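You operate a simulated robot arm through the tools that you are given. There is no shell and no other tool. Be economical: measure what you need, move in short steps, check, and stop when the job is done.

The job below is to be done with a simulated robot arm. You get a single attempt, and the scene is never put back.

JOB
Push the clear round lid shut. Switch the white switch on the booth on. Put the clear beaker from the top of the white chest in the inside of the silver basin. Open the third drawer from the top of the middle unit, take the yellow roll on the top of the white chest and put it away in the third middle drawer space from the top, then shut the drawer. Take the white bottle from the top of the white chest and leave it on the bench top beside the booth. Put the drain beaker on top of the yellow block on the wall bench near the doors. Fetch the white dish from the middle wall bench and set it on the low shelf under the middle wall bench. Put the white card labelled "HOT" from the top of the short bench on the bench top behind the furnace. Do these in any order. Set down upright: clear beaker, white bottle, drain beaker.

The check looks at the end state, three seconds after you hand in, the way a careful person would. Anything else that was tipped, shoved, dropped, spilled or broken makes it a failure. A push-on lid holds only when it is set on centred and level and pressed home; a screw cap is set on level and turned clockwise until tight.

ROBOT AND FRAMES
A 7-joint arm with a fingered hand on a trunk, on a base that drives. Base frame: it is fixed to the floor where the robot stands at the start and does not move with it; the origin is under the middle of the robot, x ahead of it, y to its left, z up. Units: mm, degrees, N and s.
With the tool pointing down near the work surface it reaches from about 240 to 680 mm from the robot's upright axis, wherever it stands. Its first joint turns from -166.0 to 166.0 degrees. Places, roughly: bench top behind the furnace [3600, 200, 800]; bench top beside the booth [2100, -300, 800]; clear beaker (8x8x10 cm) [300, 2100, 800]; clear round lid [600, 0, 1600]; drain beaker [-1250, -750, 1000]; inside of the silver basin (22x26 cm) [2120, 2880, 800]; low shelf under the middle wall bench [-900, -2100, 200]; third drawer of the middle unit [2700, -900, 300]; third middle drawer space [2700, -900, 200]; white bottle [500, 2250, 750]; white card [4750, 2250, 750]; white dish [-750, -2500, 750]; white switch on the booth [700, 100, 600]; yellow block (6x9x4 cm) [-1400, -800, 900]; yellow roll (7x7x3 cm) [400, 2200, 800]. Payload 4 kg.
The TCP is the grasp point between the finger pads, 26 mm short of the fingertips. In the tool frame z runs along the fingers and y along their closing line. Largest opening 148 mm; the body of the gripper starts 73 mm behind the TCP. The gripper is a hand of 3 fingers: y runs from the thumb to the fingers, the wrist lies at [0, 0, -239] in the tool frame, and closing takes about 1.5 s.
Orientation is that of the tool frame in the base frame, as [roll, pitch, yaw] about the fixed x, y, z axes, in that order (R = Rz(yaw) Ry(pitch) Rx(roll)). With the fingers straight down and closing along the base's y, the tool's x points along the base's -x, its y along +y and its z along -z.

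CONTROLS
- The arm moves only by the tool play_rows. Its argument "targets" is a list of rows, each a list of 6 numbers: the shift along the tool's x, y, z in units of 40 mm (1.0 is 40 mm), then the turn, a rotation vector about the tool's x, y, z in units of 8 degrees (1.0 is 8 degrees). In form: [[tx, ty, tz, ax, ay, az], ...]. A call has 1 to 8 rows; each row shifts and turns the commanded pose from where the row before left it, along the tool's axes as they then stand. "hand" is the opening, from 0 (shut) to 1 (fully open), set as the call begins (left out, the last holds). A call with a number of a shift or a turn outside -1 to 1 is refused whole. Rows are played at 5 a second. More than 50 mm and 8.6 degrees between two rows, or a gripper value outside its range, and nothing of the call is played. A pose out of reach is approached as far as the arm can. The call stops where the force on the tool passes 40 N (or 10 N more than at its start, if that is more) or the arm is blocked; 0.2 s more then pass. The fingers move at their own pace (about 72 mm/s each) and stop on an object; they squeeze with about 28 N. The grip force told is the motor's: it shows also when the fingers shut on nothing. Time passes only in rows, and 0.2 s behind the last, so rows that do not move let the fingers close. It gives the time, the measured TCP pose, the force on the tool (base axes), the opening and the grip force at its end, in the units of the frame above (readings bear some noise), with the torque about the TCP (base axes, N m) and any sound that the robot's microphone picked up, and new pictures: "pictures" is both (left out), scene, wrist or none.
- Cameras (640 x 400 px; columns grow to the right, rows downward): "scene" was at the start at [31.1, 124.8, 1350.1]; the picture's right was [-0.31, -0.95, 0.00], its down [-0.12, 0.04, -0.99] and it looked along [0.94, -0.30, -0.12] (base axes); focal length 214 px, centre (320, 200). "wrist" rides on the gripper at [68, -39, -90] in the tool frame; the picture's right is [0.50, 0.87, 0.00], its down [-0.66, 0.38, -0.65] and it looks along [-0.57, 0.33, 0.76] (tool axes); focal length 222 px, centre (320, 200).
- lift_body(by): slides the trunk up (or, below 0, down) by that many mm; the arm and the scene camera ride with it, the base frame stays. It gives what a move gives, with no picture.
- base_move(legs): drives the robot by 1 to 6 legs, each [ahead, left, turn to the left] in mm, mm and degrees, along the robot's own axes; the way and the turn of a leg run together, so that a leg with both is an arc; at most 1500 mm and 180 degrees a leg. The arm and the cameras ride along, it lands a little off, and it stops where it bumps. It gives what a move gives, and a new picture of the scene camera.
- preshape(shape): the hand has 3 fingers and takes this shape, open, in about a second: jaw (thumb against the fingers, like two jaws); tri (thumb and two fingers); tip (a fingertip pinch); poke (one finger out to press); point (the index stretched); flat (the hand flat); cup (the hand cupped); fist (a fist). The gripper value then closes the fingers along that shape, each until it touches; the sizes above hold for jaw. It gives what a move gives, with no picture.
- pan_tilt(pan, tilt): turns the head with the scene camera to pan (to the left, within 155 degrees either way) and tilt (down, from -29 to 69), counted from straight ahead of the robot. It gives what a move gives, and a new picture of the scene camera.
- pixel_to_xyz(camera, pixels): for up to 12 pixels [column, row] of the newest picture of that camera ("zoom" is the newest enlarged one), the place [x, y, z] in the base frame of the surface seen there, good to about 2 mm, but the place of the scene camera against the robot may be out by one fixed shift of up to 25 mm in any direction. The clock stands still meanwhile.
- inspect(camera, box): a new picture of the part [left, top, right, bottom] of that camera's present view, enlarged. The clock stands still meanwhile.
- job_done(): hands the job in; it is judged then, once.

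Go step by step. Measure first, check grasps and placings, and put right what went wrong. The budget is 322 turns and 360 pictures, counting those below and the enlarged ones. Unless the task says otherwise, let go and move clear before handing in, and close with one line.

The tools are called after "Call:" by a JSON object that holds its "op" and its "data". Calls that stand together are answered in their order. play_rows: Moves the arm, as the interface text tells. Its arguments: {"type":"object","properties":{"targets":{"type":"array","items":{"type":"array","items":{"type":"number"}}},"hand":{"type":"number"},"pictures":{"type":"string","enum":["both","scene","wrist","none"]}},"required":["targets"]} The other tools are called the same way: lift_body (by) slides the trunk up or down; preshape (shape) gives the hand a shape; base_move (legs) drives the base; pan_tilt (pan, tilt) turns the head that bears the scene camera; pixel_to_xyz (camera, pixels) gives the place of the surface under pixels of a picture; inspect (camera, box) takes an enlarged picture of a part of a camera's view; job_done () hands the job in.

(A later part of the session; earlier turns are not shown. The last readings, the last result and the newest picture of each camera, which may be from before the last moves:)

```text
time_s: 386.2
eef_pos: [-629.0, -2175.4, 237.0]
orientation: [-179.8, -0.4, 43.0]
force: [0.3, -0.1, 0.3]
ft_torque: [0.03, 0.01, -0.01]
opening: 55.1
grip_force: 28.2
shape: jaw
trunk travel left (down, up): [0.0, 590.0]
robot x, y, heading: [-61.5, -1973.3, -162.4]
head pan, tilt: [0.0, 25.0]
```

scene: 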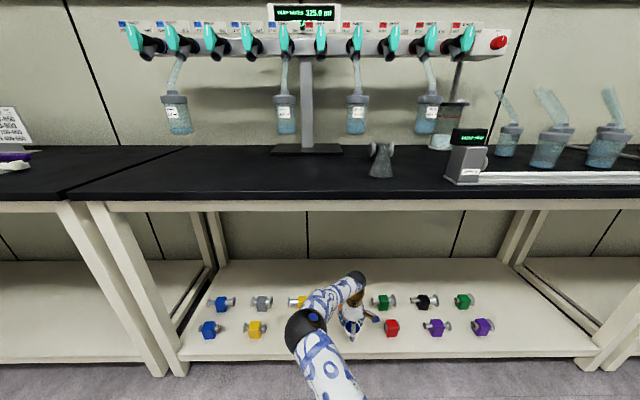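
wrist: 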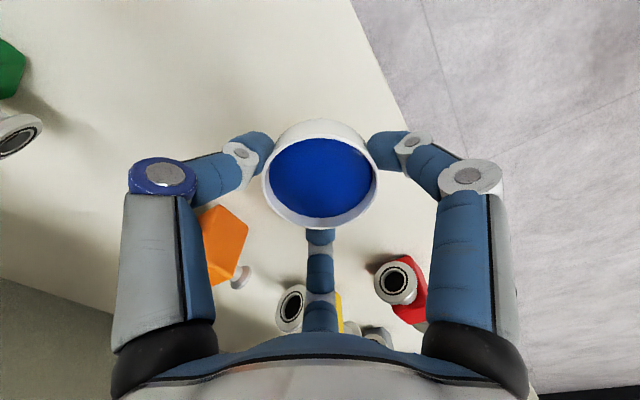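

The dish is over the slot. I'll lower it 42 mm and then creep to contact.

Call:
{"op": "play_rows", "data": {"targets": [[0, 0, 0.5, 0, 0, 0], [0, 0, 0.45, 0, 0, 0], [0, 0, 0.1, 0, 0, 0]], "pictures": "none"}}

Call:
{"op": "play_rows", "data": {"targets": [[0, 0, 0.05, 0, 0, 0], [0, 0, 0.05, 0, 0, 0]], "pictures": "none"}}

```text
time_s: 387.0
eef_pos: [-628.7, -2175.4, 194.3]
orientation: [-179.7, -0.4, 42.9]
force: [0.1, 0.0, -0.9]
ft_torque: [-0.01, 0.0, 0.02]
opening: 55.5
grip_force: 27.7
shape: jaw
trunk travel left (down, up): [0.0, 590.0]
robot x, y, heading: [-57.9, -1973.6, -162.3]
head pan, tilt: [0.0, 25.0]
```

```text
time_s: 387.6
eef_pos: [-629.0, -2173.8, 191.1]
orientation: [-179.7, -0.3, 43.0]
force: [-0.2, 0.9, -0.4]
ft_torque: [-0.03, 0.01, 0.02]
opening: 55.3
grip_force: 28.2
shape: jaw
trunk travel left (down, up): [0.0, 590.0]
robot x, y, heading: [-60.7, -1973.7, -162.3]
head pan, tilt: [0.0, 25.0]
```

Call:
{"op": "play_rows", "data": {"targets": [[0, 0, 0.04, 0, 0, 0]], "pictures": "none"}}

Call:
{"op": "play_rows", "data": {"targets": [[0, 0, 0.04, 0, 0, 0]], "pictures": "none"}}

```text
time_s: 388.0
eef_pos: [-628.8, -2174.5, 188.0]
orientation: [-179.7, -0.3, 43.0]
force: [-0.9, 0.2, -0.8]
ft_torque: [-0.02, -0.01, -0.04]
opening: 55.1
grip_force: 27.9
shape: jaw
trunk travel left (down, up): [0.0, 590.0]
robot x, y, heading: [-57.0, -1976.7, -162.4]
head pan, tilt: [0.0, 25.0]
```

```text
time_s: 388.4
eef_pos: [-628.5, -2173.9, 188.9]
orientation: [-179.7, -0.3, 43.0]
force: [-1.0, 0.7, 4.2]
ft_torque: [0.09, 0.04, -0.05]
opening: 55.3
grip_force: 28.0
shape: jaw
trunk travel left (down, up): [0.0, 590.0]
robot x, y, heading: [-62.4, -1975.9, -162.4]
head pan, tilt: [0.0, 25.0]
```

Contact at 4 N, so the dish is down. I'll open and rise.

Call:
{"op": "play_rows", "data": {"targets": [[0, 0, 0, 0, 0, 0], [0, 0, 0, 0, 0, 0], [0, 0, 0, 0, 0, 0], [0, 0, -0.3, 0, 0, 0], [0, 0, -0.7, 0, 0, 0], [0, 0, -1, 0, 0, 0]], "hand": 0.6, "pictures": "wrist"}}

```text
time_s: 389.8
eef_pos: [-629.0, -2175.6, 267.9]
orientation: [-179.8, -0.3, 43.0]
force: [-0.1, 0.5, -0.5]
ft_torque: [-0.02, 0.01, 0.0]
opening: 88.2
grip_force: 0.1
shape: jaw
trunk travel left (down, up): [0.0, 590.0]
robot x, y, heading: [-58.8, -1973.9, -162.5]
head pan, tilt: [0.0, 25.0]
```

wrist: 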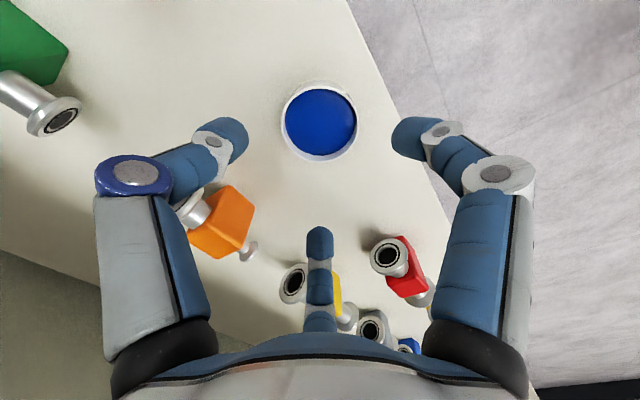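

The dish is on the shelf. I'll back out, raise the trunk and go along to the bench near the doors.

Call:
{"op": "base_move", "data": {"legs": [[-290, 0, 0]]}}

Call:
{"op": "lift_body", "data": {"by": 400}}

Call:
{"op": "lift_body", "data": {"by": 185}}

Call:
{"op": "play_rows", "data": {"targets": [[0, 0, -1, 0, 0, 0], [0, 0, -1, 0, 0, 0], [0, 0, -1, 0, 0, 0], [0, 0, -1, 0, 0, 0], [0, 0, -1, 0, 0, 0]], "pictures": "none"}}

Call:
{"op": "base_move", "data": {"legs": [[0, -1200, 0], [0, -300, 0]]}}

```text
time_s: 391.8
eef_pos: [-355.2, -2088.9, 267.4]
orientation: [-179.7, -0.3, 43.0]
force: [-0.4, 0.0, -0.4]
ft_torque: [0.02, 0.0, 0.0]
opening: 88.1
grip_force: 0.1
shape: jaw
trunk travel left (down, up): [0.0, 590.0]
robot x, y, heading: [214.4, -1887.2, -162.6]
head pan, tilt: [0.0, 25.0]
```

scene: 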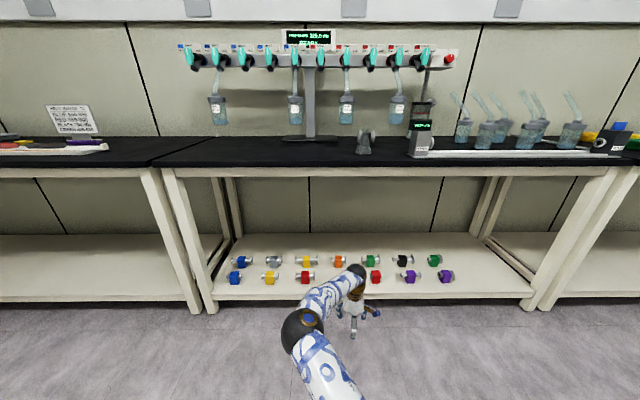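

```text
time_s: 395.6
eef_pos: [-354.7, -2091.5, 667.0]
orientation: [-179.7, -0.3, 43.1]
force: [0.2, 0.1, 0.2]
ft_torque: [0.01, 0.02, 0.02]
opening: 88.3
grip_force: 0.1
shape: jaw
trunk travel left (down, up): [-400.0, 190.0]
robot x, y, heading: [215.2, -1888.7, -162.7]
head pan, tilt: [0.0, 25.0]
```

```text
time_s: 397.7
eef_pos: [-354.7, -2090.2, 851.6]
orientation: [-179.7, -0.3, 43.1]
force: [1.2, 0.5, -0.5]
ft_torque: [-0.03, 0.01, -0.02]
opening: 88.1
grip_force: 0.0
shape: jaw
trunk travel left (down, up): [-585.0, 5.0]
robot x, y, heading: [212.8, -1886.2, -162.4]
head pan, tilt: [0.0, 25.0]
```

```text
time_s: 398.9
eef_pos: [-355.8, -2091.7, 1052.6]
orientation: [-179.7, -0.4, 43.1]
force: [0.1, -0.3, -0.3]
ft_torque: [0.0, 0.03, 0.03]
opening: 88.4
grip_force: 0.1
shape: jaw
trunk travel left (down, up): [-585.0, 5.0]
robot x, y, heading: [215.2, -1890.3, -162.4]
head pan, tilt: [0.0, 25.0]
```

```text
time_s: 406.6
eef_pos: [-788.2, -649.2, 1051.6]
orientation: [-179.7, -0.2, 41.9]
force: [0.6, 0.5, 0.4]
ft_torque: [0.0, 0.02, 0.03]
opening: 88.0
grip_force: 0.1
shape: jaw
trunk travel left (down, up): [-585.0, 5.0]
robot x, y, heading: [-210.2, -459.3, -163.9]
head pan, tilt: [0.0, 25.0]
```

scene: 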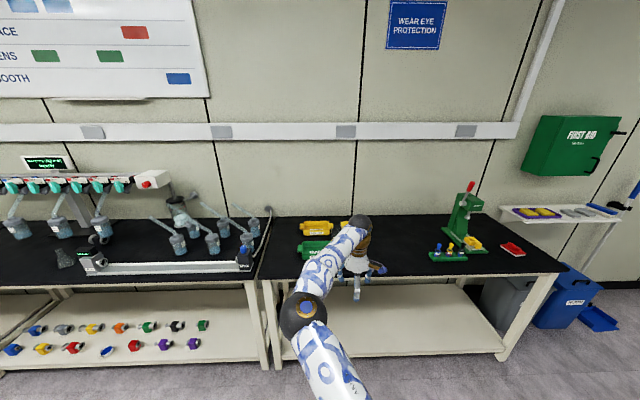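

The drain beaker and yellow block should be behind the arm near (360,235). I'll use the wrist camera.

Call:
{"op": "play_rows", "data": {"targets": [[0, 0, 0, 0, 0, 0]], "pictures": "wrist"}}

Call:
{"op": "inspect", "data": {"camera": "scene", "box": [270, 180, 530, 300]}}

```text
time_s: 407.0
eef_pos: [-786.7, -649.4, 1051.8]
orientation: [-179.7, -0.2, 41.8]
force: [0.0, -0.4, -0.4]
ft_torque: [-0.02, 0.03, 0.0]
opening: 88.3
grip_force: 0.1
shape: jaw
trunk travel left (down, up): [-585.0, 5.0]
robot x, y, heading: [-211.2, -457.0, -163.7]
head pan, tilt: [0.0, 25.0]
```

wrist: 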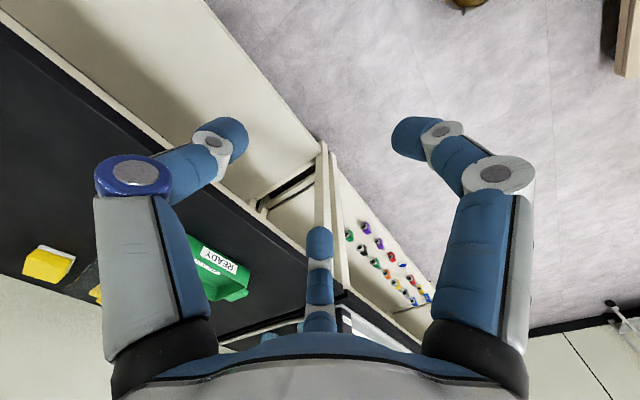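

```text
2.46 times, centred on (400, 240) of scene
```

zoom: 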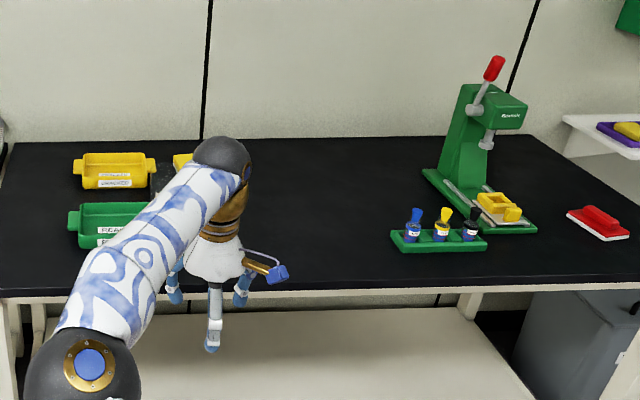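

The area around zoom (180,165) is hidden by the arm. I'll shift the base right 250 mm to uncover it.

Call:
{"op": "base_move", "data": {"legs": [[0, -280, 1.5]]}}

Call:
{"op": "inspect", "data": {"camera": "scene", "box": [100, 170, 340, 300]}}

```text
time_s: 408.9
eef_pos: [-864.8, -395.2, 1051.3]
orientation: [-179.7, -0.3, 43.5]
force: [0.2, -0.8, -0.2]
ft_torque: [-0.01, 0.0, -0.02]
opening: 88.0
grip_force: 0.0
shape: jaw
trunk travel left (down, up): [-585.0, 5.0]
robot x, y, heading: [-294.1, -187.5, -162.0]
head pan, tilt: [0.0, 25.0]
```

scene: 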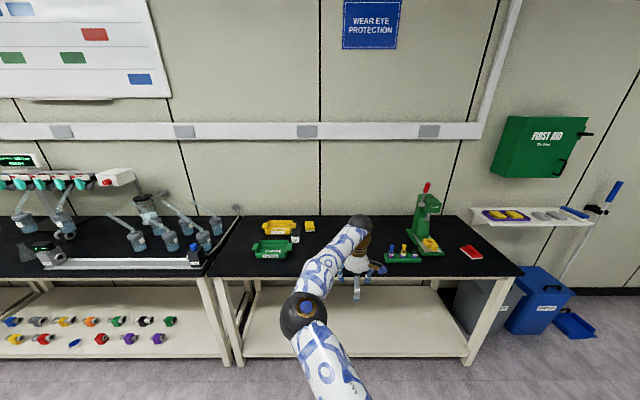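

```text
2.67 times, centred on (220, 235) of scene
```

zoom: 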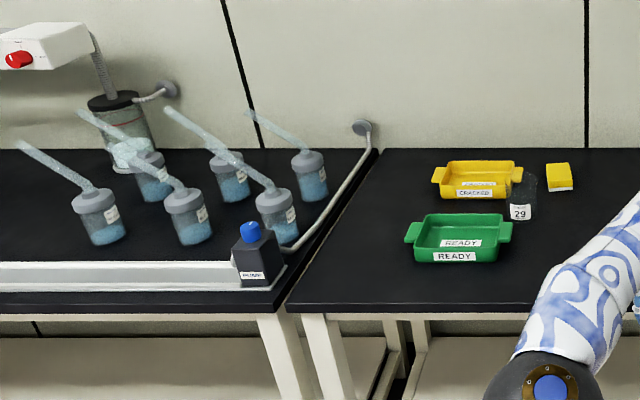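

The yellow block is at zoom (558,175), with a small "29" item beside it. I'll measure the candidates for the drain beaker.

Call:
{"op": "pixel_to_xyz", "data": {"camera": "zoom", "pixels": [[125, 140], [125, 105], [558, 180], [558, 168], [520, 205], [523, 180], [255, 260], [150, 100], [362, 128], [480, 190], [460, 255], [240, 270]]}}

Call:
{"op": "inspect", "data": {"camera": "scene", "box": [270, 205, 350, 265]}}

```text
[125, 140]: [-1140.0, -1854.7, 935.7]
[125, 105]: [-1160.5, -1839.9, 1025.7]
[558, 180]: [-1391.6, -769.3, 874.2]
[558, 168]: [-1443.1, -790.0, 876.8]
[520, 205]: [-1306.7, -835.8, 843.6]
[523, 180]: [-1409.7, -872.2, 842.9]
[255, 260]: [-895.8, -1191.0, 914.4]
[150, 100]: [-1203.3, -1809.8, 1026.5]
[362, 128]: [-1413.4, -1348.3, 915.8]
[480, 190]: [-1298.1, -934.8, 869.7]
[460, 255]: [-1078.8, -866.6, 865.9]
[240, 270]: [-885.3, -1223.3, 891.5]
```

```text
6.67 times, centred on (310, 235) of scene
```

zoom: 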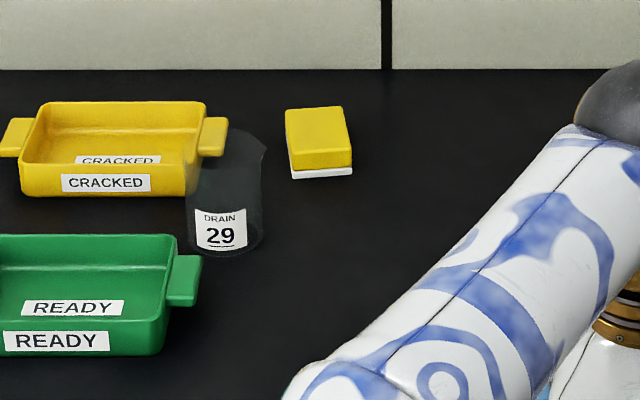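

The "DRAIN 29" beaker is at about [-1305,-835], and the yellow block (a sponge) at about [-1410,-780]. I'll move in above the beaker.

Call:
{"op": "base_move", "data": {"legs": [[200, 282, 0], [290, 0, 0]]}}

Call:
{"op": "play_rows", "data": {"targets": [[0, 0, 0, 0, 0, 0]], "hand": 1, "pictures": "wrist"}}

```text
time_s: 412.8
eef_pos: [-1240.2, -816.2, 1052.8]
orientation: [-179.7, -0.3, 43.5]
force: [0.2, -1.0, 0.4]
ft_torque: [-0.04, -0.02, 0.0]
opening: 88.2
grip_force: 0.0
shape: jaw
trunk travel left (down, up): [-585.0, 5.0]
robot x, y, heading: [-669.6, -603.6, -161.8]
head pan, tilt: [0.0, 25.0]
```

scene: 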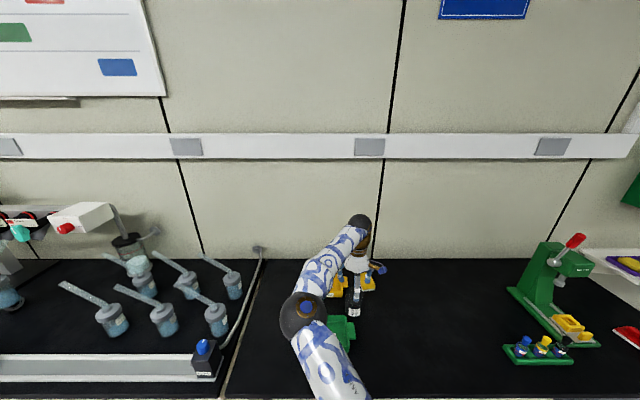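

```text
time_s: 413.2
eef_pos: [-1239.1, -816.6, 1052.5]
orientation: [-179.7, -0.3, 43.6]
force: [-0.6, -0.1, 0.0]
ft_torque: [-0.02, 0.0, -0.04]
opening: 143.7
grip_force: 0.2
shape: jaw
trunk travel left (down, up): [-585.0, 5.0]
robot x, y, heading: [-671.4, -600.9, -161.6]
head pan, tilt: [0.0, 25.0]
```

wrist: 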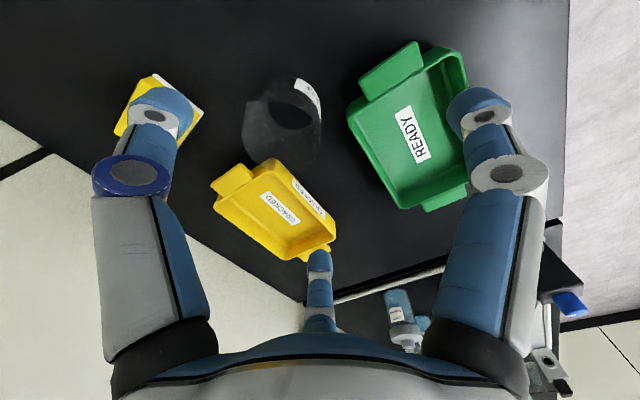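

Call:
{"op": "inspect", "data": {"camera": "wrist", "box": [215, 60, 359, 180]}}

Call:
{"op": "pixel_to_xyz", "data": {"camera": "wrist", "pixels": [[308, 92], [300, 85], [316, 100], [285, 150], [250, 130], [320, 130], [235, 175], [250, 165], [290, 180], [150, 85], [190, 105], [125, 125]]}}

```text
3.33 times, centred on (287, 120) of wrist
```

zoom: 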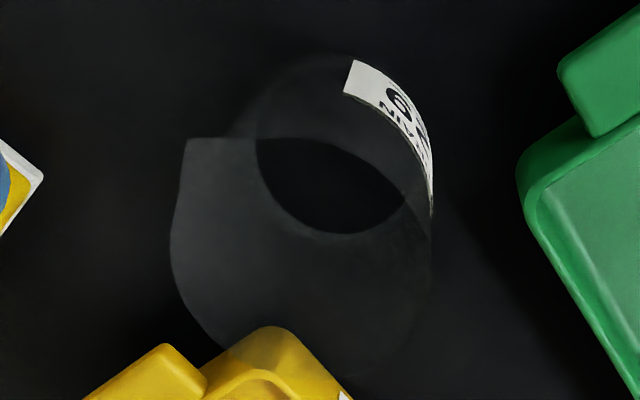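

```text
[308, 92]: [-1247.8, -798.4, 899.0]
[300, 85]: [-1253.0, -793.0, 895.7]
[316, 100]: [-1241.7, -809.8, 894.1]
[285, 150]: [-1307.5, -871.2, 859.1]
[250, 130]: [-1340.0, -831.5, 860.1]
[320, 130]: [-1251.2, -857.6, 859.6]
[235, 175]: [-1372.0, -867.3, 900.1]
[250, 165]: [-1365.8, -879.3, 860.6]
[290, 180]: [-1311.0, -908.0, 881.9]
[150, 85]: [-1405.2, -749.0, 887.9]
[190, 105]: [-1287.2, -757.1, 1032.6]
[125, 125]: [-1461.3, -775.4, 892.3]
```

The drain beaker's axis works out at [-1274,-816], radius about 34, rim about 952. I'll centre over it with a narrower opening and check.

Call:
{"op": "play_rows", "data": {"targets": [[-0.31, -0.31, 0.5, 0, 0, 0], [-0.31, -0.31, 0.8, 0, 0, 0]], "hand": 0.72, "pictures": "wrist"}}

Call:
{"op": "inspect", "data": {"camera": "wrist", "box": [224, 60, 416, 220]}}

```text
time_s: 413.8
eef_pos: [-1275.6, -814.2, 999.9]
orientation: [-179.8, -0.2, 43.5]
force: [-0.3, -0.6, 0.2]
ft_torque: [-0.02, -0.01, -0.01]
opening: 106.8
grip_force: 0.1
shape: jaw
trunk travel left (down, up): [-585.0, 5.0]
robot x, y, heading: [-665.8, -604.6, -162.3]
head pan, tilt: [0.0, 25.0]
```

wrist: 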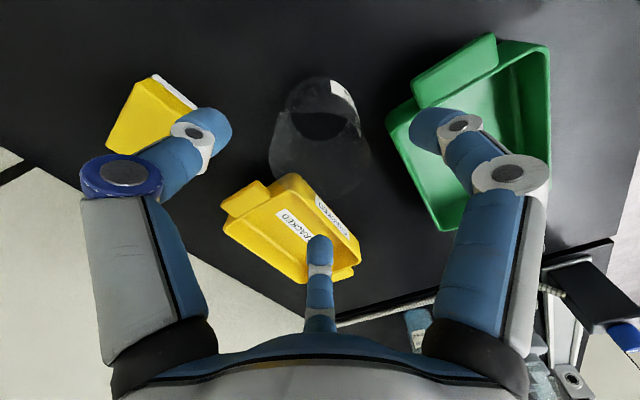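

```text
2.50 times, centred on (320, 140) of wrist
```

zoom: 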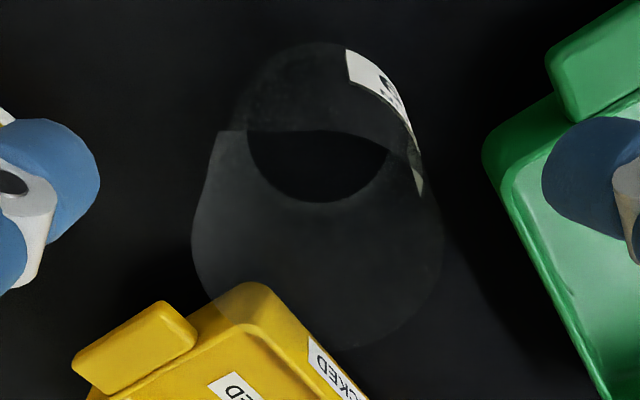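

The hand is centred. I'll check the yellow tray corner's clearance to the far finger before descending.

Call:
{"op": "pixel_to_xyz", "data": {"camera": "wrist", "pixels": [[290, 176], [298, 180], [275, 182], [330, 210], [350, 235], [255, 185], [320, 238], [318, 255], [305, 178], [420, 120], [400, 110], [390, 125]]}}

```text
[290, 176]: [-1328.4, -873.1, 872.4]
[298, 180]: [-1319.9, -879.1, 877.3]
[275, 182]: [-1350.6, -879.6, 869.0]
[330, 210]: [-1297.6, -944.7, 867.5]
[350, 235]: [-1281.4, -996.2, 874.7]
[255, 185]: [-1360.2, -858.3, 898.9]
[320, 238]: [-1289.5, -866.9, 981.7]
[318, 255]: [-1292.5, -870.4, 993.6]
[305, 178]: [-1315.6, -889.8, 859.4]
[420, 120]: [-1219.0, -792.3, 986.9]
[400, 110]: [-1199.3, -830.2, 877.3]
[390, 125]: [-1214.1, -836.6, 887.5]
```

There's about 16 mm of clearance to the tray. I'll descend to z 912 and look.

Call:
{"op": "play_rows", "data": {"targets": [[0, 0, 0.8, 0, 0, 0], [0, 0, 0.8, 0, 0, 0], [0, 0, 0.6, 0, 0, 0]], "pictures": "wrist"}}

Call:
{"op": "play_rows", "data": {"targets": [[0, 0, 0, 0, 0, 0], [0, 0, 0, 0, 0, 0], [0, 0, 0, 0, 0, 0], [0, 0, 0, 0, 0, 0], [0, 0, 0, 0, 0, 0]], "hand": 0, "pictures": "wrist"}}

```text
time_s: 414.6
eef_pos: [-1273.7, -813.9, 910.1]
orientation: [-179.7, -0.2, 43.6]
force: [-0.9, -0.3, -0.3]
ft_torque: [0.04, 0.02, -0.06]
opening: 106.9
grip_force: 0.0
shape: jaw
trunk travel left (down, up): [-585.0, 5.0]
robot x, y, heading: [-670.4, -605.2, -161.9]
head pan, tilt: [0.0, 25.0]
```

wrist: 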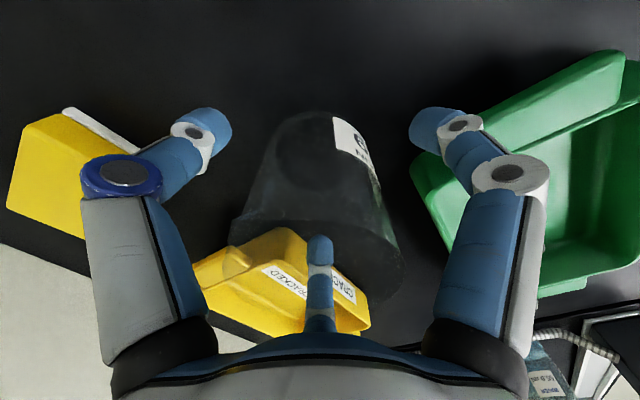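

```text
time_s: 415.8
eef_pos: [-1273.6, -816.4, 911.1]
orientation: [-179.6, -0.4, 43.5]
force: [0.2, 0.3, 0.0]
ft_torque: [-0.02, 0.02, -0.04]
opening: 59.6
grip_force: 28.0
shape: jaw
trunk travel left (down, up): [-585.0, 5.0]
robot x, y, heading: [-669.0, -606.7, -162.1]
head pan, tilt: [0.0, 25.0]
```

wrist: 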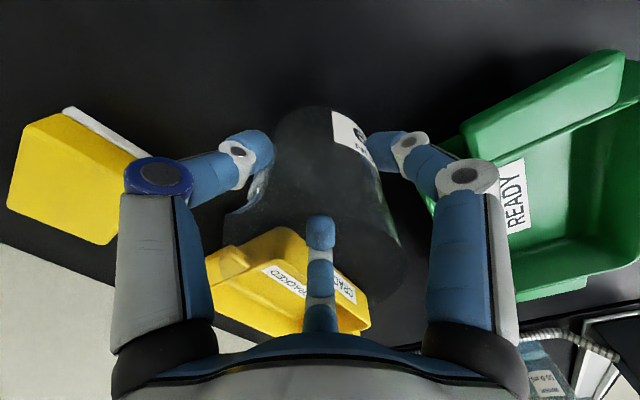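

The beaker is held. I'll lift it 110 mm and look at the sponge.

Call:
{"op": "play_rows", "data": {"targets": [[0, 0, -0.4, 0, 0, 0], [0, 0, -0.8, 0, 0, 0], [0, 0, -0.8, 0, 0, 0], [0, 0, -0.8, 0, 0, 0]], "pictures": "wrist"}}

Call:
{"op": "pixel_to_xyz", "data": {"camera": "wrist", "pixels": [[140, 80], [165, 95], [190, 108], [115, 115], [130, 140], [110, 140], [150, 120], [155, 80], [170, 88], [190, 100], [125, 100], [160, 140]]}}

Call:
{"op": "inspect", "data": {"camera": "wrist", "box": [80, 50, 272, 190]}}

```text
time_s: 416.8
eef_pos: [-1273.2, -815.2, 1022.5]
orientation: [-179.7, -0.3, 43.5]
force: [-0.1, 0.1, -0.6]
ft_torque: [-0.03, 0.02, 0.0]
opening: 59.4
grip_force: 28.2
shape: jaw
trunk travel left (down, up): [-585.0, 5.0]
robot x, y, heading: [-670.9, -610.1, -162.0]
head pan, tilt: [0.0, 25.0]
```

wrist: 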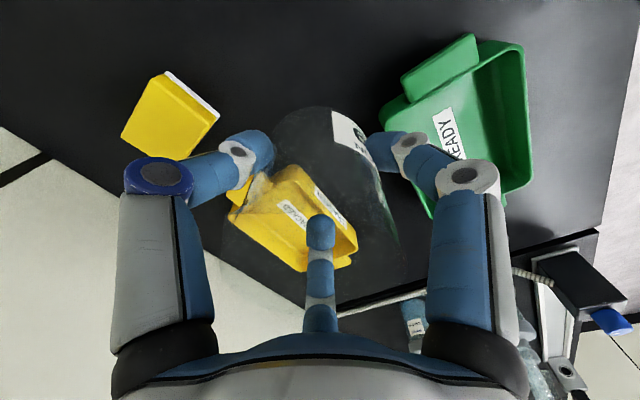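

```text
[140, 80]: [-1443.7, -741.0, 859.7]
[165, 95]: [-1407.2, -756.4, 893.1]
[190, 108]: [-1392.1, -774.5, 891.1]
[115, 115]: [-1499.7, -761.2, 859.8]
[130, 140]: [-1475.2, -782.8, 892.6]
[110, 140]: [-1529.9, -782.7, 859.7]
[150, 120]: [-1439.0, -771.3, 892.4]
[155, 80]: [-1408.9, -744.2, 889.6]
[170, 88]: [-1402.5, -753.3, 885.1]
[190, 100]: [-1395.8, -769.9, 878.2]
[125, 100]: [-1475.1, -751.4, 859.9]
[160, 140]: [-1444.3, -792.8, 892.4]
```

```text
2.86 times, centred on (176, 120) of wrist
```

zoom: 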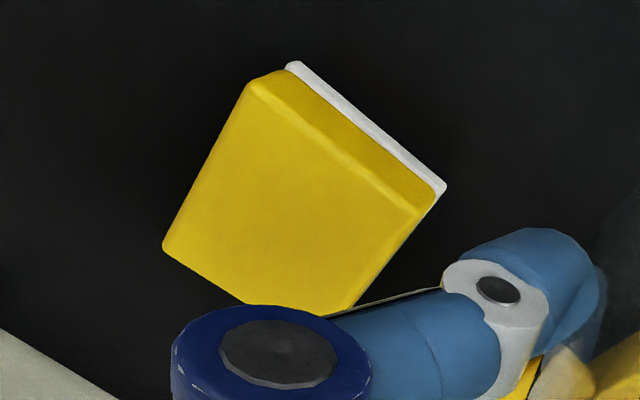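

The sponge's top centre is about [-1429,-786], z 892, beyond the current reach. I'll shift right 70 and advance 75 mm.

Call:
{"op": "base_move", "data": {"legs": [[0, -70, 0], [75, 0, 0]]}}

Call:
{"op": "play_rows", "data": {"targets": [[0, 0, 0, 0, 0, 0]], "pictures": "wrist"}}

```text
time_s: 418.4
eef_pos: [-1367.5, -769.3, 1021.7]
orientation: [-179.6, -0.3, 43.7]
force: [0.1, -0.2, -0.1]
ft_torque: [0.02, -0.01, 0.04]
opening: 59.5
grip_force: 27.8
shape: jaw
trunk travel left (down, up): [-585.0, 5.0]
robot x, y, heading: [-762.7, -563.1, -162.0]
head pan, tilt: [0.0, 25.0]
```

scene: 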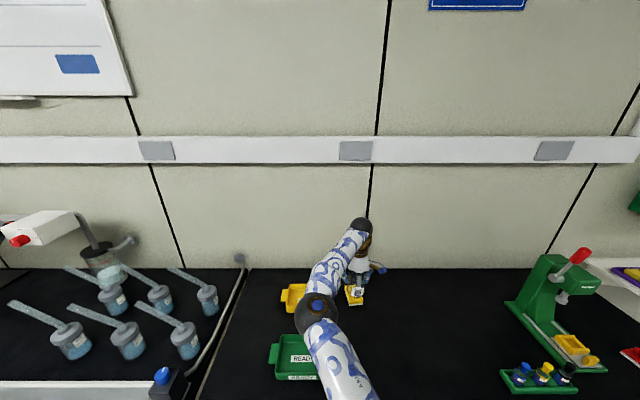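

```text
time_s: 418.8
eef_pos: [-1368.8, -770.7, 1022.1]
orientation: [-179.6, -0.3, 43.6]
force: [0.2, -0.1, -0.7]
ft_torque: [0.02, -0.01, -0.01]
opening: 59.0
grip_force: 28.1
shape: jaw
trunk travel left (down, up): [-585.0, 5.0]
robot x, y, heading: [-763.9, -559.5, -161.5]
head pan, tilt: [0.0, 25.0]
```

wrist: 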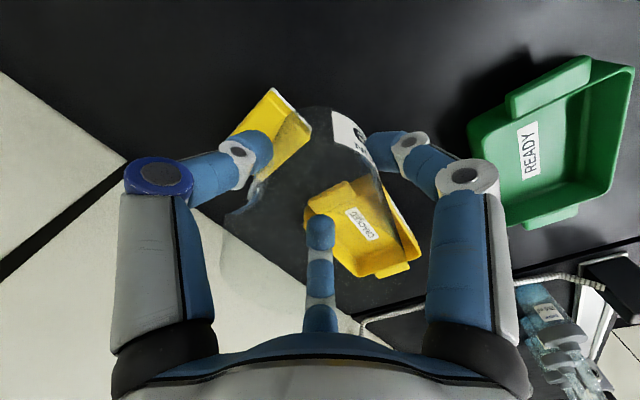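

Nearly there; the sponge is 63 mm further. I'll advance 22 mm more and extend the arm after lowering a bit.

Call:
{"op": "base_move", "data": {"legs": [[22, 0, 0]]}}

Call:
{"op": "play_rows", "data": {"targets": [[0, 0, 0.7, 0, 0, 0], [-0.3, -0.3, 0.5, 0, 0, 0], [-0.3, -0.3, 0, 0, 0, 0]], "pictures": "wrist"}}

```text
time_s: 419.6
eef_pos: [-1388.9, -778.8, 1022.0]
orientation: [-179.7, -0.4, 43.7]
force: [-0.1, 0.9, -1.5]
ft_torque: [0.03, -0.02, -0.05]
opening: 59.6
grip_force: 27.9
shape: jaw
trunk travel left (down, up): [-585.0, 5.0]
robot x, y, heading: [-783.3, -569.8, -162.2]
head pan, tilt: [0.0, 25.0]
```

scene: 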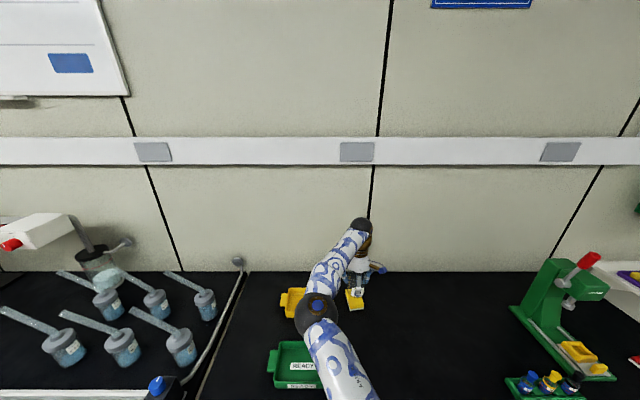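

```text
time_s: 420.4
eef_pos: [-1422.5, -776.9, 973.7]
orientation: [-179.7, -0.4, 43.7]
force: [0.6, 0.4, -1.2]
ft_torque: [-0.02, -0.01, -0.03]
opening: 59.5
grip_force: 28.3
shape: jaw
trunk travel left (down, up): [-585.0, 5.0]
robot x, y, heading: [-781.4, -568.2, -161.9]
head pan, tilt: [0.0, 25.0]
```

wrist: 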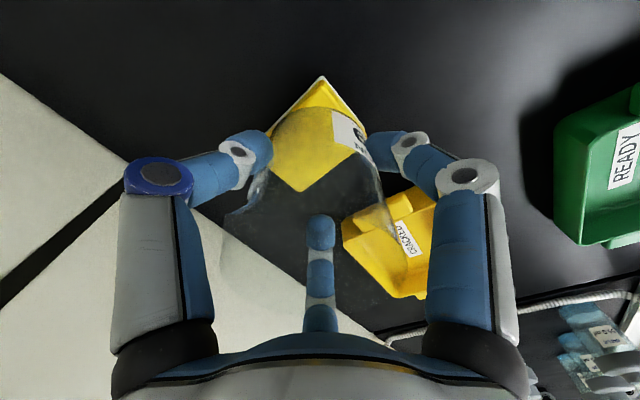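

Call:
{"op": "inspect", "data": {"camera": "wrist", "box": [240, 60, 400, 220]}}

Call:
{"op": "pixel_to_xyz", "data": {"camera": "wrist", "pixels": [[320, 90], [335, 100], [300, 110], [285, 170], [302, 188], [320, 172], [272, 155], [310, 150], [295, 140]]}}

```text
2.50 times, centred on (320, 140) of wrist
```

zoom: 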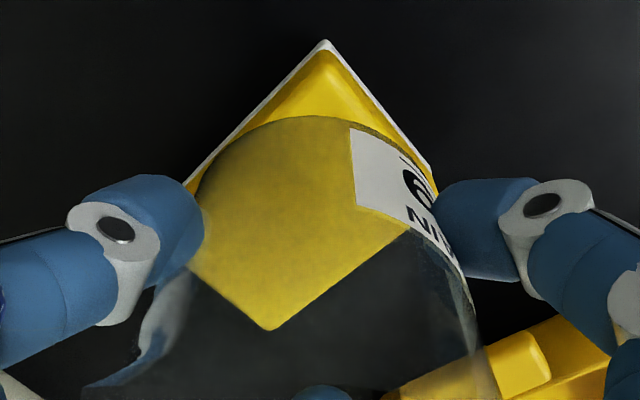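

```text
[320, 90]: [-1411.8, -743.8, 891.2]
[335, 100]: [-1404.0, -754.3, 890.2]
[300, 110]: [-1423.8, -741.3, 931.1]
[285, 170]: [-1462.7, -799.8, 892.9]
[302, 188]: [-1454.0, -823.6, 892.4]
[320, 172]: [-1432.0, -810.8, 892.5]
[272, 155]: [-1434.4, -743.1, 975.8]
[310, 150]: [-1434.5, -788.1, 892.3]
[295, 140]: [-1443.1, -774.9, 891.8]
```

The sponge's centre is confirmed at [-1431,-785]. I'll move the last 11 mm and lower gently.

Call:
{"op": "play_rows", "data": {"targets": [[-0.28, 0.05, 0, 0, 0, 0], [0, 0, 0.5, 0, 0, 0], [0, 0, 0.15, 0, 0, 0]], "pictures": "wrist"}}

Call:
{"op": "play_rows", "data": {"targets": [[0, 0, 0.05, 0, 0, 0], [0, 0, 0.05, 0, 0, 0]], "pictures": "none"}}

```text
time_s: 421.2
eef_pos: [-1428.3, -785.9, 946.7]
orientation: [-179.8, -0.3, 43.7]
force: [-0.4, 0.3, -1.2]
ft_torque: [-0.01, 0.01, 0.02]
opening: 59.7
grip_force: 28.1
shape: jaw
trunk travel left (down, up): [-585.0, 5.0]
robot x, y, heading: [-784.7, -569.3, -162.0]
head pan, tilt: [0.0, 25.0]
```

wrist: 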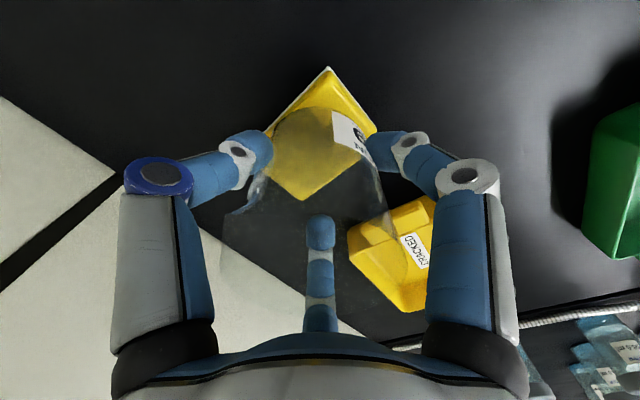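

```text
time_s: 421.8
eef_pos: [-1429.0, -784.7, 943.8]
orientation: [-179.7, -0.3, 43.8]
force: [-0.1, -0.3, -0.6]
ft_torque: [-0.03, 0.01, 0.0]
opening: 59.5
grip_force: 27.9
shape: jaw
trunk travel left (down, up): [-585.0, 5.0]
robot x, y, heading: [-783.6, -569.4, -161.8]
head pan, tilt: [0.0, 25.0]
```

Call:
{"op": "play_rows", "data": {"targets": [[0, 0, 0.05, 0, 0, 0]], "pictures": "none"}}

Call:
{"op": "play_rows", "data": {"targets": [[0, 0, 0.04, 0, 0, 0]], "pictures": "none"}}

```text
time_s: 422.2
eef_pos: [-1427.6, -786.2, 943.3]
orientation: [-179.7, -0.3, 43.7]
force: [0.3, -0.4, 2.2]
ft_torque: [0.09, 0.07, 0.0]
opening: 59.4
grip_force: 28.4
shape: jaw
trunk travel left (down, up): [-585.0, 5.0]
robot x, y, heading: [-783.9, -570.0, -162.0]
head pan, tilt: [0.0, 25.0]
```

```text
time_s: 422.6
eef_pos: [-1427.6, -786.0, 942.2]
orientation: [-179.7, -0.2, 43.8]
force: [-0.3, -0.1, 11.6]
ft_torque: [0.07, 0.09, -0.03]
opening: 59.5
grip_force: 28.1
shape: jaw
trunk travel left (down, up): [-585.0, 5.0]
robot x, y, heading: [-782.7, -567.9, -161.9]
head pan, tilt: [0.0, 25.0]
```

The beaker rests on the sponge with 11 N. I'll open gently and look.

Call:
{"op": "play_rows", "data": {"targets": [[0, 0, -0.02, 0, 0, 0], [0, 0, 0, 0, 0, 0], [0, 0, 0, 0, 0, 0], [0, 0, 0, 0, 0, 0]], "hand": 0.66, "pictures": "wrist"}}

Call:
{"op": "inspect", "data": {"camera": "wrist", "box": [224, 50, 416, 230]}}

```text
time_s: 423.6
eef_pos: [-1428.7, -784.7, 940.3]
orientation: [-179.8, -0.3, 43.7]
force: [-0.2, 0.2, 0.0]
ft_torque: [0.01, 0.01, -0.01]
opening: 97.6
grip_force: 0.1
shape: jaw
trunk travel left (down, up): [-585.0, 5.0]
robot x, y, heading: [-785.4, -567.8, -161.8]
head pan, tilt: [0.0, 25.0]
```

wrist: 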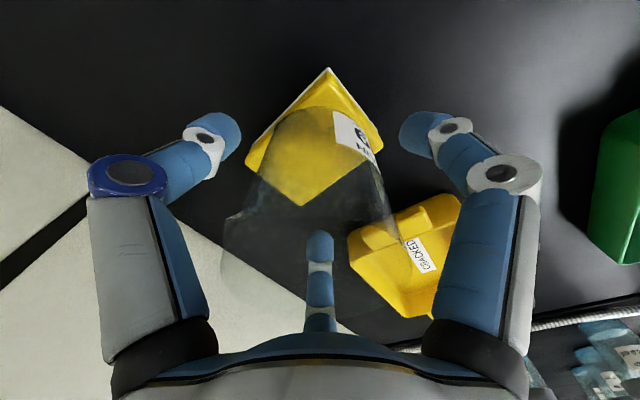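

```text
2.22 times, centred on (320, 140) of wrist
```

zoom: 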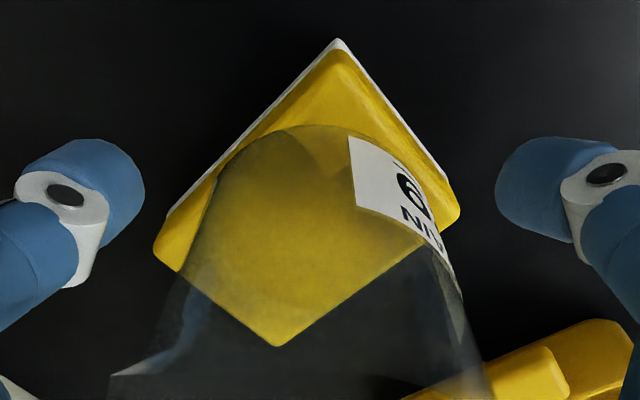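

The beaker stands on the sponge. I'll rise straight up and check.

Call:
{"op": "play_rows", "data": {"targets": [[0, 0, -0.4, 0, 0, 0], [0, 0, -0.8, 0, 0, 0], [0, 0, -0.9, 0, 0, 0], [0, 0, -0.9, 0, 0, 0], [0.5, 0.4, -0.4, 0, 0, 0], [0.6, 0.6, 0, 0, 0, 0]], "pictures": "wrist"}}

```text
time_s: 425.0
eef_pos: [-1370.1, -786.5, 1077.0]
orientation: [-179.7, -0.3, 43.6]
force: [0.1, 0.0, -0.1]
ft_torque: [0.01, 0.01, -0.02]
opening: 97.4
grip_force: 0.1
shape: jaw
trunk travel left (down, up): [-585.0, 5.0]
robot x, y, heading: [-783.9, -568.4, -162.0]
head pan, tilt: [0.0, 25.0]
```

wrist: 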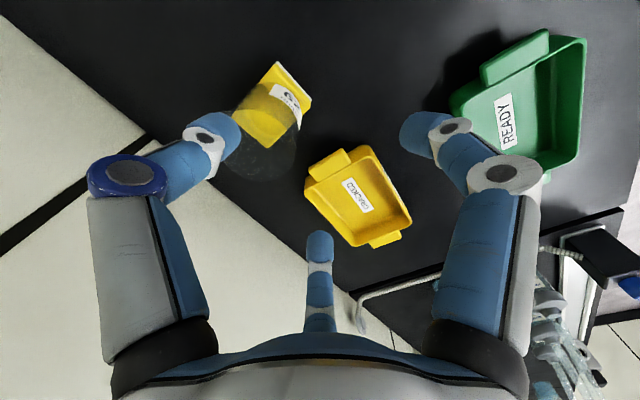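

The drain beaker stands on the sponge. I'll back away, check it from afar and head to the chest for the yellow roll.

Call:
{"op": "base_move", "data": {"legs": [[-500, 0, 0]]}}

Call:
{"op": "inspect", "data": {"camera": "scene", "box": [260, 190, 400, 290]}}

Call:
{"op": "base_move", "data": {"legs": [[0, 0, -90], [900, -700, 0], [500, -785, 0]]}}

```text
time_s: 428.0
eef_pos: [-900.1, -632.3, 1076.2]
orientation: [-179.7, -0.3, 43.6]
force: [0.2, 0.4, 0.4]
ft_torque: [-0.01, -0.02, -0.03]
opening: 97.4
grip_force: 0.1
shape: jaw
trunk travel left (down, up): [-585.0, 5.0]
robot x, y, heading: [-312.9, -414.1, -162.0]
head pan, tilt: [0.0, 25.0]
```

scene: 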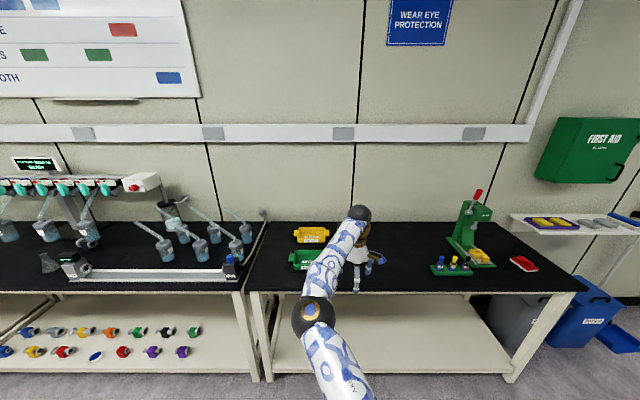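

```text
4.00 times, centred on (330, 240) of scene
```

zoom: 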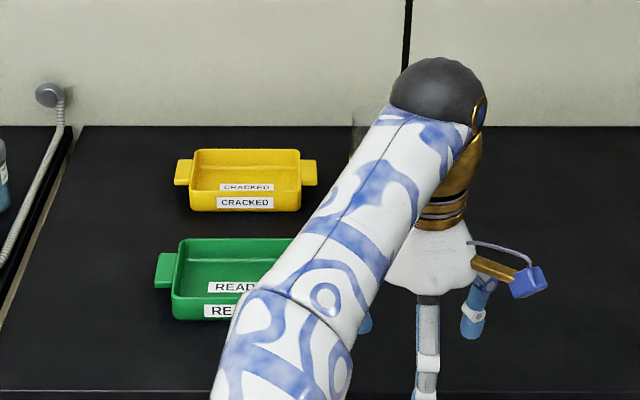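

```text
time_s: 442.1
eef_pos: [452.8, 1974.7, 1076.8]
orientation: [-179.8, -0.4, -46.3]
force: [0.3, 0.1, -0.4]
ft_torque: [0.0, 0.01, -0.01]
opening: 97.4
grip_force: 0.0
shape: jaw
trunk travel left (down, up): [-585.0, 5.0]
robot x, y, heading: [669.8, 1387.4, 107.9]
head pan, tilt: [0.0, 25.0]
```

scene: 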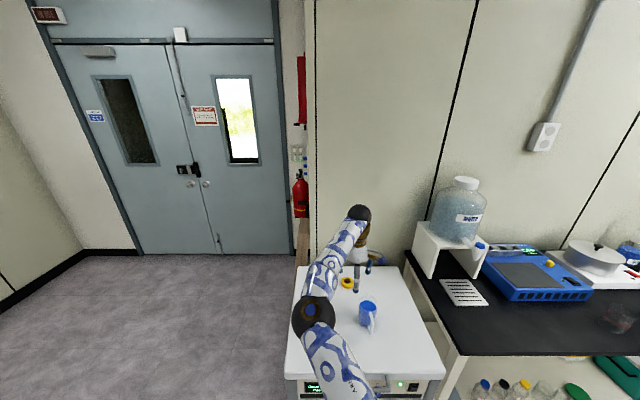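

The chest is ahead, with the yellow roll still at (347,283). I'll move in 205 mm and lower the trunk for reach.

Call:
{"op": "base_move", "data": {"legs": [[205, -22, 0]]}}

Call:
{"op": "lift_body", "data": {"by": -120}}

Call:
{"op": "play_rows", "data": {"targets": [[0, 0, 0, 0, 0, 0]], "pictures": "wrist"}}

Call:
{"op": "inspect", "data": {"camera": "wrist", "box": [224, 50, 416, 210]}}

```text
time_s: 443.7
eef_pos: [408.8, 2173.4, 1077.4]
orientation: [-179.7, -0.3, -46.2]
force: [0.0, 0.4, -0.6]
ft_torque: [0.0, 0.0, 0.0]
opening: 97.5
grip_force: 0.2
shape: jaw
trunk travel left (down, up): [-585.0, 5.0]
robot x, y, heading: [627.0, 1588.6, 108.0]
head pan, tilt: [0.0, 25.0]
```

scene: 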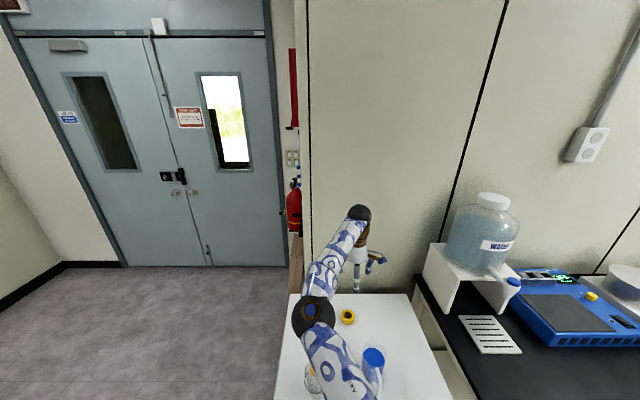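

```text
time_s: 445.2
eef_pos: [410.5, 2173.6, 956.8]
orientation: [-179.7, -0.3, -46.3]
force: [0.4, 0.3, -0.4]
ft_torque: [0.01, 0.01, 0.03]
opening: 97.4
grip_force: 0.1
shape: jaw
trunk travel left (down, up): [-465.0, 125.0]
robot x, y, heading: [626.2, 1588.7, 108.2]
head pan, tilt: [0.0, 25.0]
```

```text
time_s: 445.6
eef_pos: [410.5, 2173.5, 957.3]
orientation: [-179.7, -0.3, -46.3]
force: [0.1, 0.0, 0.4]
ft_torque: [-0.03, 0.02, -0.03]
opening: 97.5
grip_force: 0.0
shape: jaw
trunk travel left (down, up): [-465.0, 125.0]
robot x, y, heading: [624.6, 1585.8, 108.2]
head pan, tilt: [0.0, 25.0]
```

wrist: 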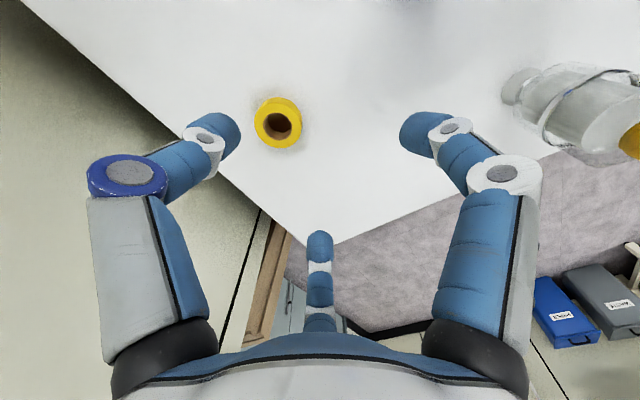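

```text
2.50 times, centred on (320, 130) of wrist
```

zoom: 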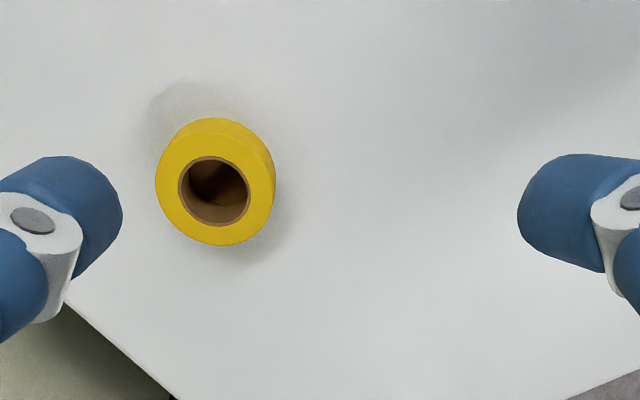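

The roll's centre is [390,2237], top z 764. I'll nudge the base in, lower and centre over it.

Call:
{"op": "base_move", "data": {"legs": [[20, 0, 0]]}}

Call:
{"op": "play_rows", "data": {"targets": [[0, 0, 1, 0, 0, 0], [-0.5, -0.25, 0.9, 0, 0, 0], [-0.55, -0.25, 0, 0, 0, 0]], "pictures": "wrist"}}

Call:
{"op": "pixel_to_xyz", "data": {"camera": "wrist", "pixels": [[320, 160], [290, 140], [350, 140], [320, 120], [320, 180], [300, 120], [340, 120], [320, 100]]}}

```text
time_s: 446.4
eef_pos: [404.4, 2192.6, 957.5]
orientation: [-179.7, -0.3, -46.3]
force: [-0.9, -0.3, -1.0]
ft_torque: [-0.01, -0.01, -0.01]
opening: 97.3
grip_force: 0.0
shape: jaw
trunk travel left (down, up): [-465.0, 125.0]
robot x, y, heading: [626.3, 1608.2, 108.3]
head pan, tilt: [0.0, 25.0]
```

scene: 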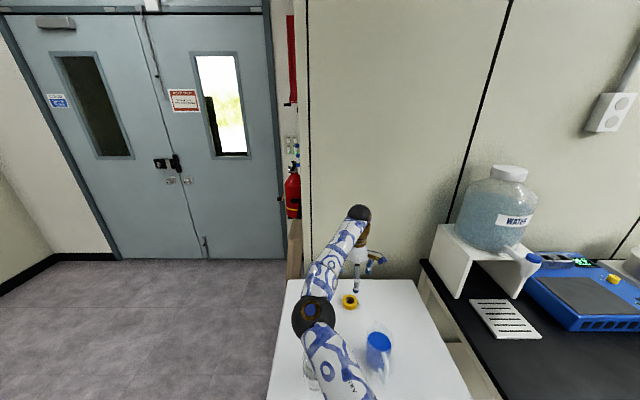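

```text
time_s: 447.2
eef_pos: [391.0, 2236.1, 881.2]
orientation: [-179.7, -0.3, -46.3]
force: [-0.8, 0.6, -0.6]
ft_torque: [-0.01, -0.01, 0.0]
opening: 97.2
grip_force: 0.1
shape: jaw
trunk travel left (down, up): [-465.0, 125.0]
robot x, y, heading: [622.4, 1606.8, 108.1]
head pan, tilt: [0.0, 25.0]
```

wrist: 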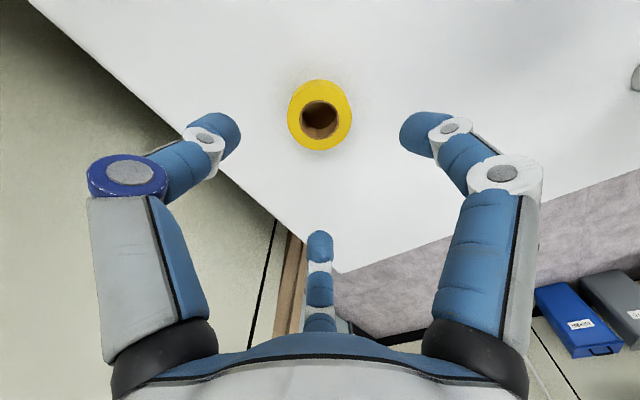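

```text
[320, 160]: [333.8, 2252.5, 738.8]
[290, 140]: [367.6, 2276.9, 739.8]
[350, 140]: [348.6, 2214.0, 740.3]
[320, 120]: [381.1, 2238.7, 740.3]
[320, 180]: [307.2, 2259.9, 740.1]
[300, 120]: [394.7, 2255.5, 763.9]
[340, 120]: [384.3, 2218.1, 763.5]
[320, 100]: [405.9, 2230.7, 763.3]
```

Centred over the roll. I'll descend to z 771 and close.

Call:
{"op": "play_rows", "data": {"targets": [[0, 0, 1, 0, 0, 0], [0, 0, 0.9, 0, 0, 0], [0, 0, 0.6, 0, 0, 0], [0, 0, 0.25, 0, 0, 0]], "pictures": "wrist"}}

Call:
{"op": "play_rows", "data": {"targets": [[0, 0, 0, 0, 0, 0], [0, 0, 0, 0, 0, 0], [0, 0, 0, 0, 0, 0], [0, 0, 0, 0, 0, 0], [0, 0, 0, 0, 0, 0]], "hand": 0, "pictures": "none"}}

Call:
{"op": "play_rows", "data": {"targets": [[0, 0, -0.5, 0, 0, 0], [0, 0, -1, 0, 0, 0], [0, 0, -1, 0, 0, 0]], "pictures": "wrist"}}

```text
time_s: 448.2
eef_pos: [390.1, 2236.5, 770.9]
orientation: [-179.6, -0.2, -46.2]
force: [0.8, 0.7, -0.2]
ft_torque: [-0.01, -0.03, -0.02]
opening: 97.4
grip_force: 0.0
shape: jaw
trunk travel left (down, up): [-465.0, 125.0]
robot x, y, heading: [621.5, 1607.4, 108.2]
head pan, tilt: [0.0, 25.0]
```

wrist: 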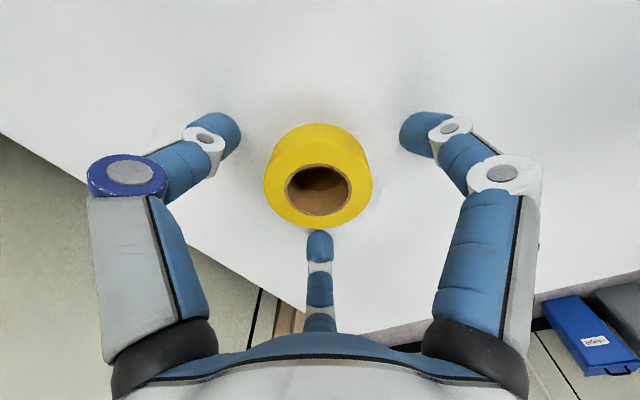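

```text
time_s: 449.4
eef_pos: [390.1, 2236.3, 771.5]
orientation: [-179.8, -0.4, -46.4]
force: [0.2, 0.1, -0.2]
ft_torque: [0.01, 0.0, 0.03]
opening: 54.6
grip_force: 27.5
shape: jaw
trunk travel left (down, up): [-465.0, 125.0]
robot x, y, heading: [624.0, 1604.7, 108.1]
head pan, tilt: [0.0, 25.0]
```

```text
time_s: 450.2
eef_pos: [389.8, 2238.6, 871.9]
orientation: [-179.7, -0.3, -46.3]
force: [0.7, 0.5, -0.9]
ft_torque: [0.01, 0.01, 0.01]
opening: 54.5
grip_force: 27.5
shape: jaw
trunk travel left (down, up): [-465.0, 125.0]
robot x, y, heading: [621.9, 1605.0, 108.1]
head pan, tilt: [0.0, 25.0]
```

wrist: 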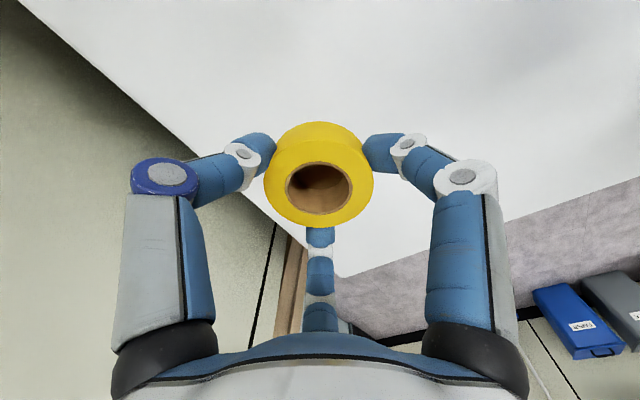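

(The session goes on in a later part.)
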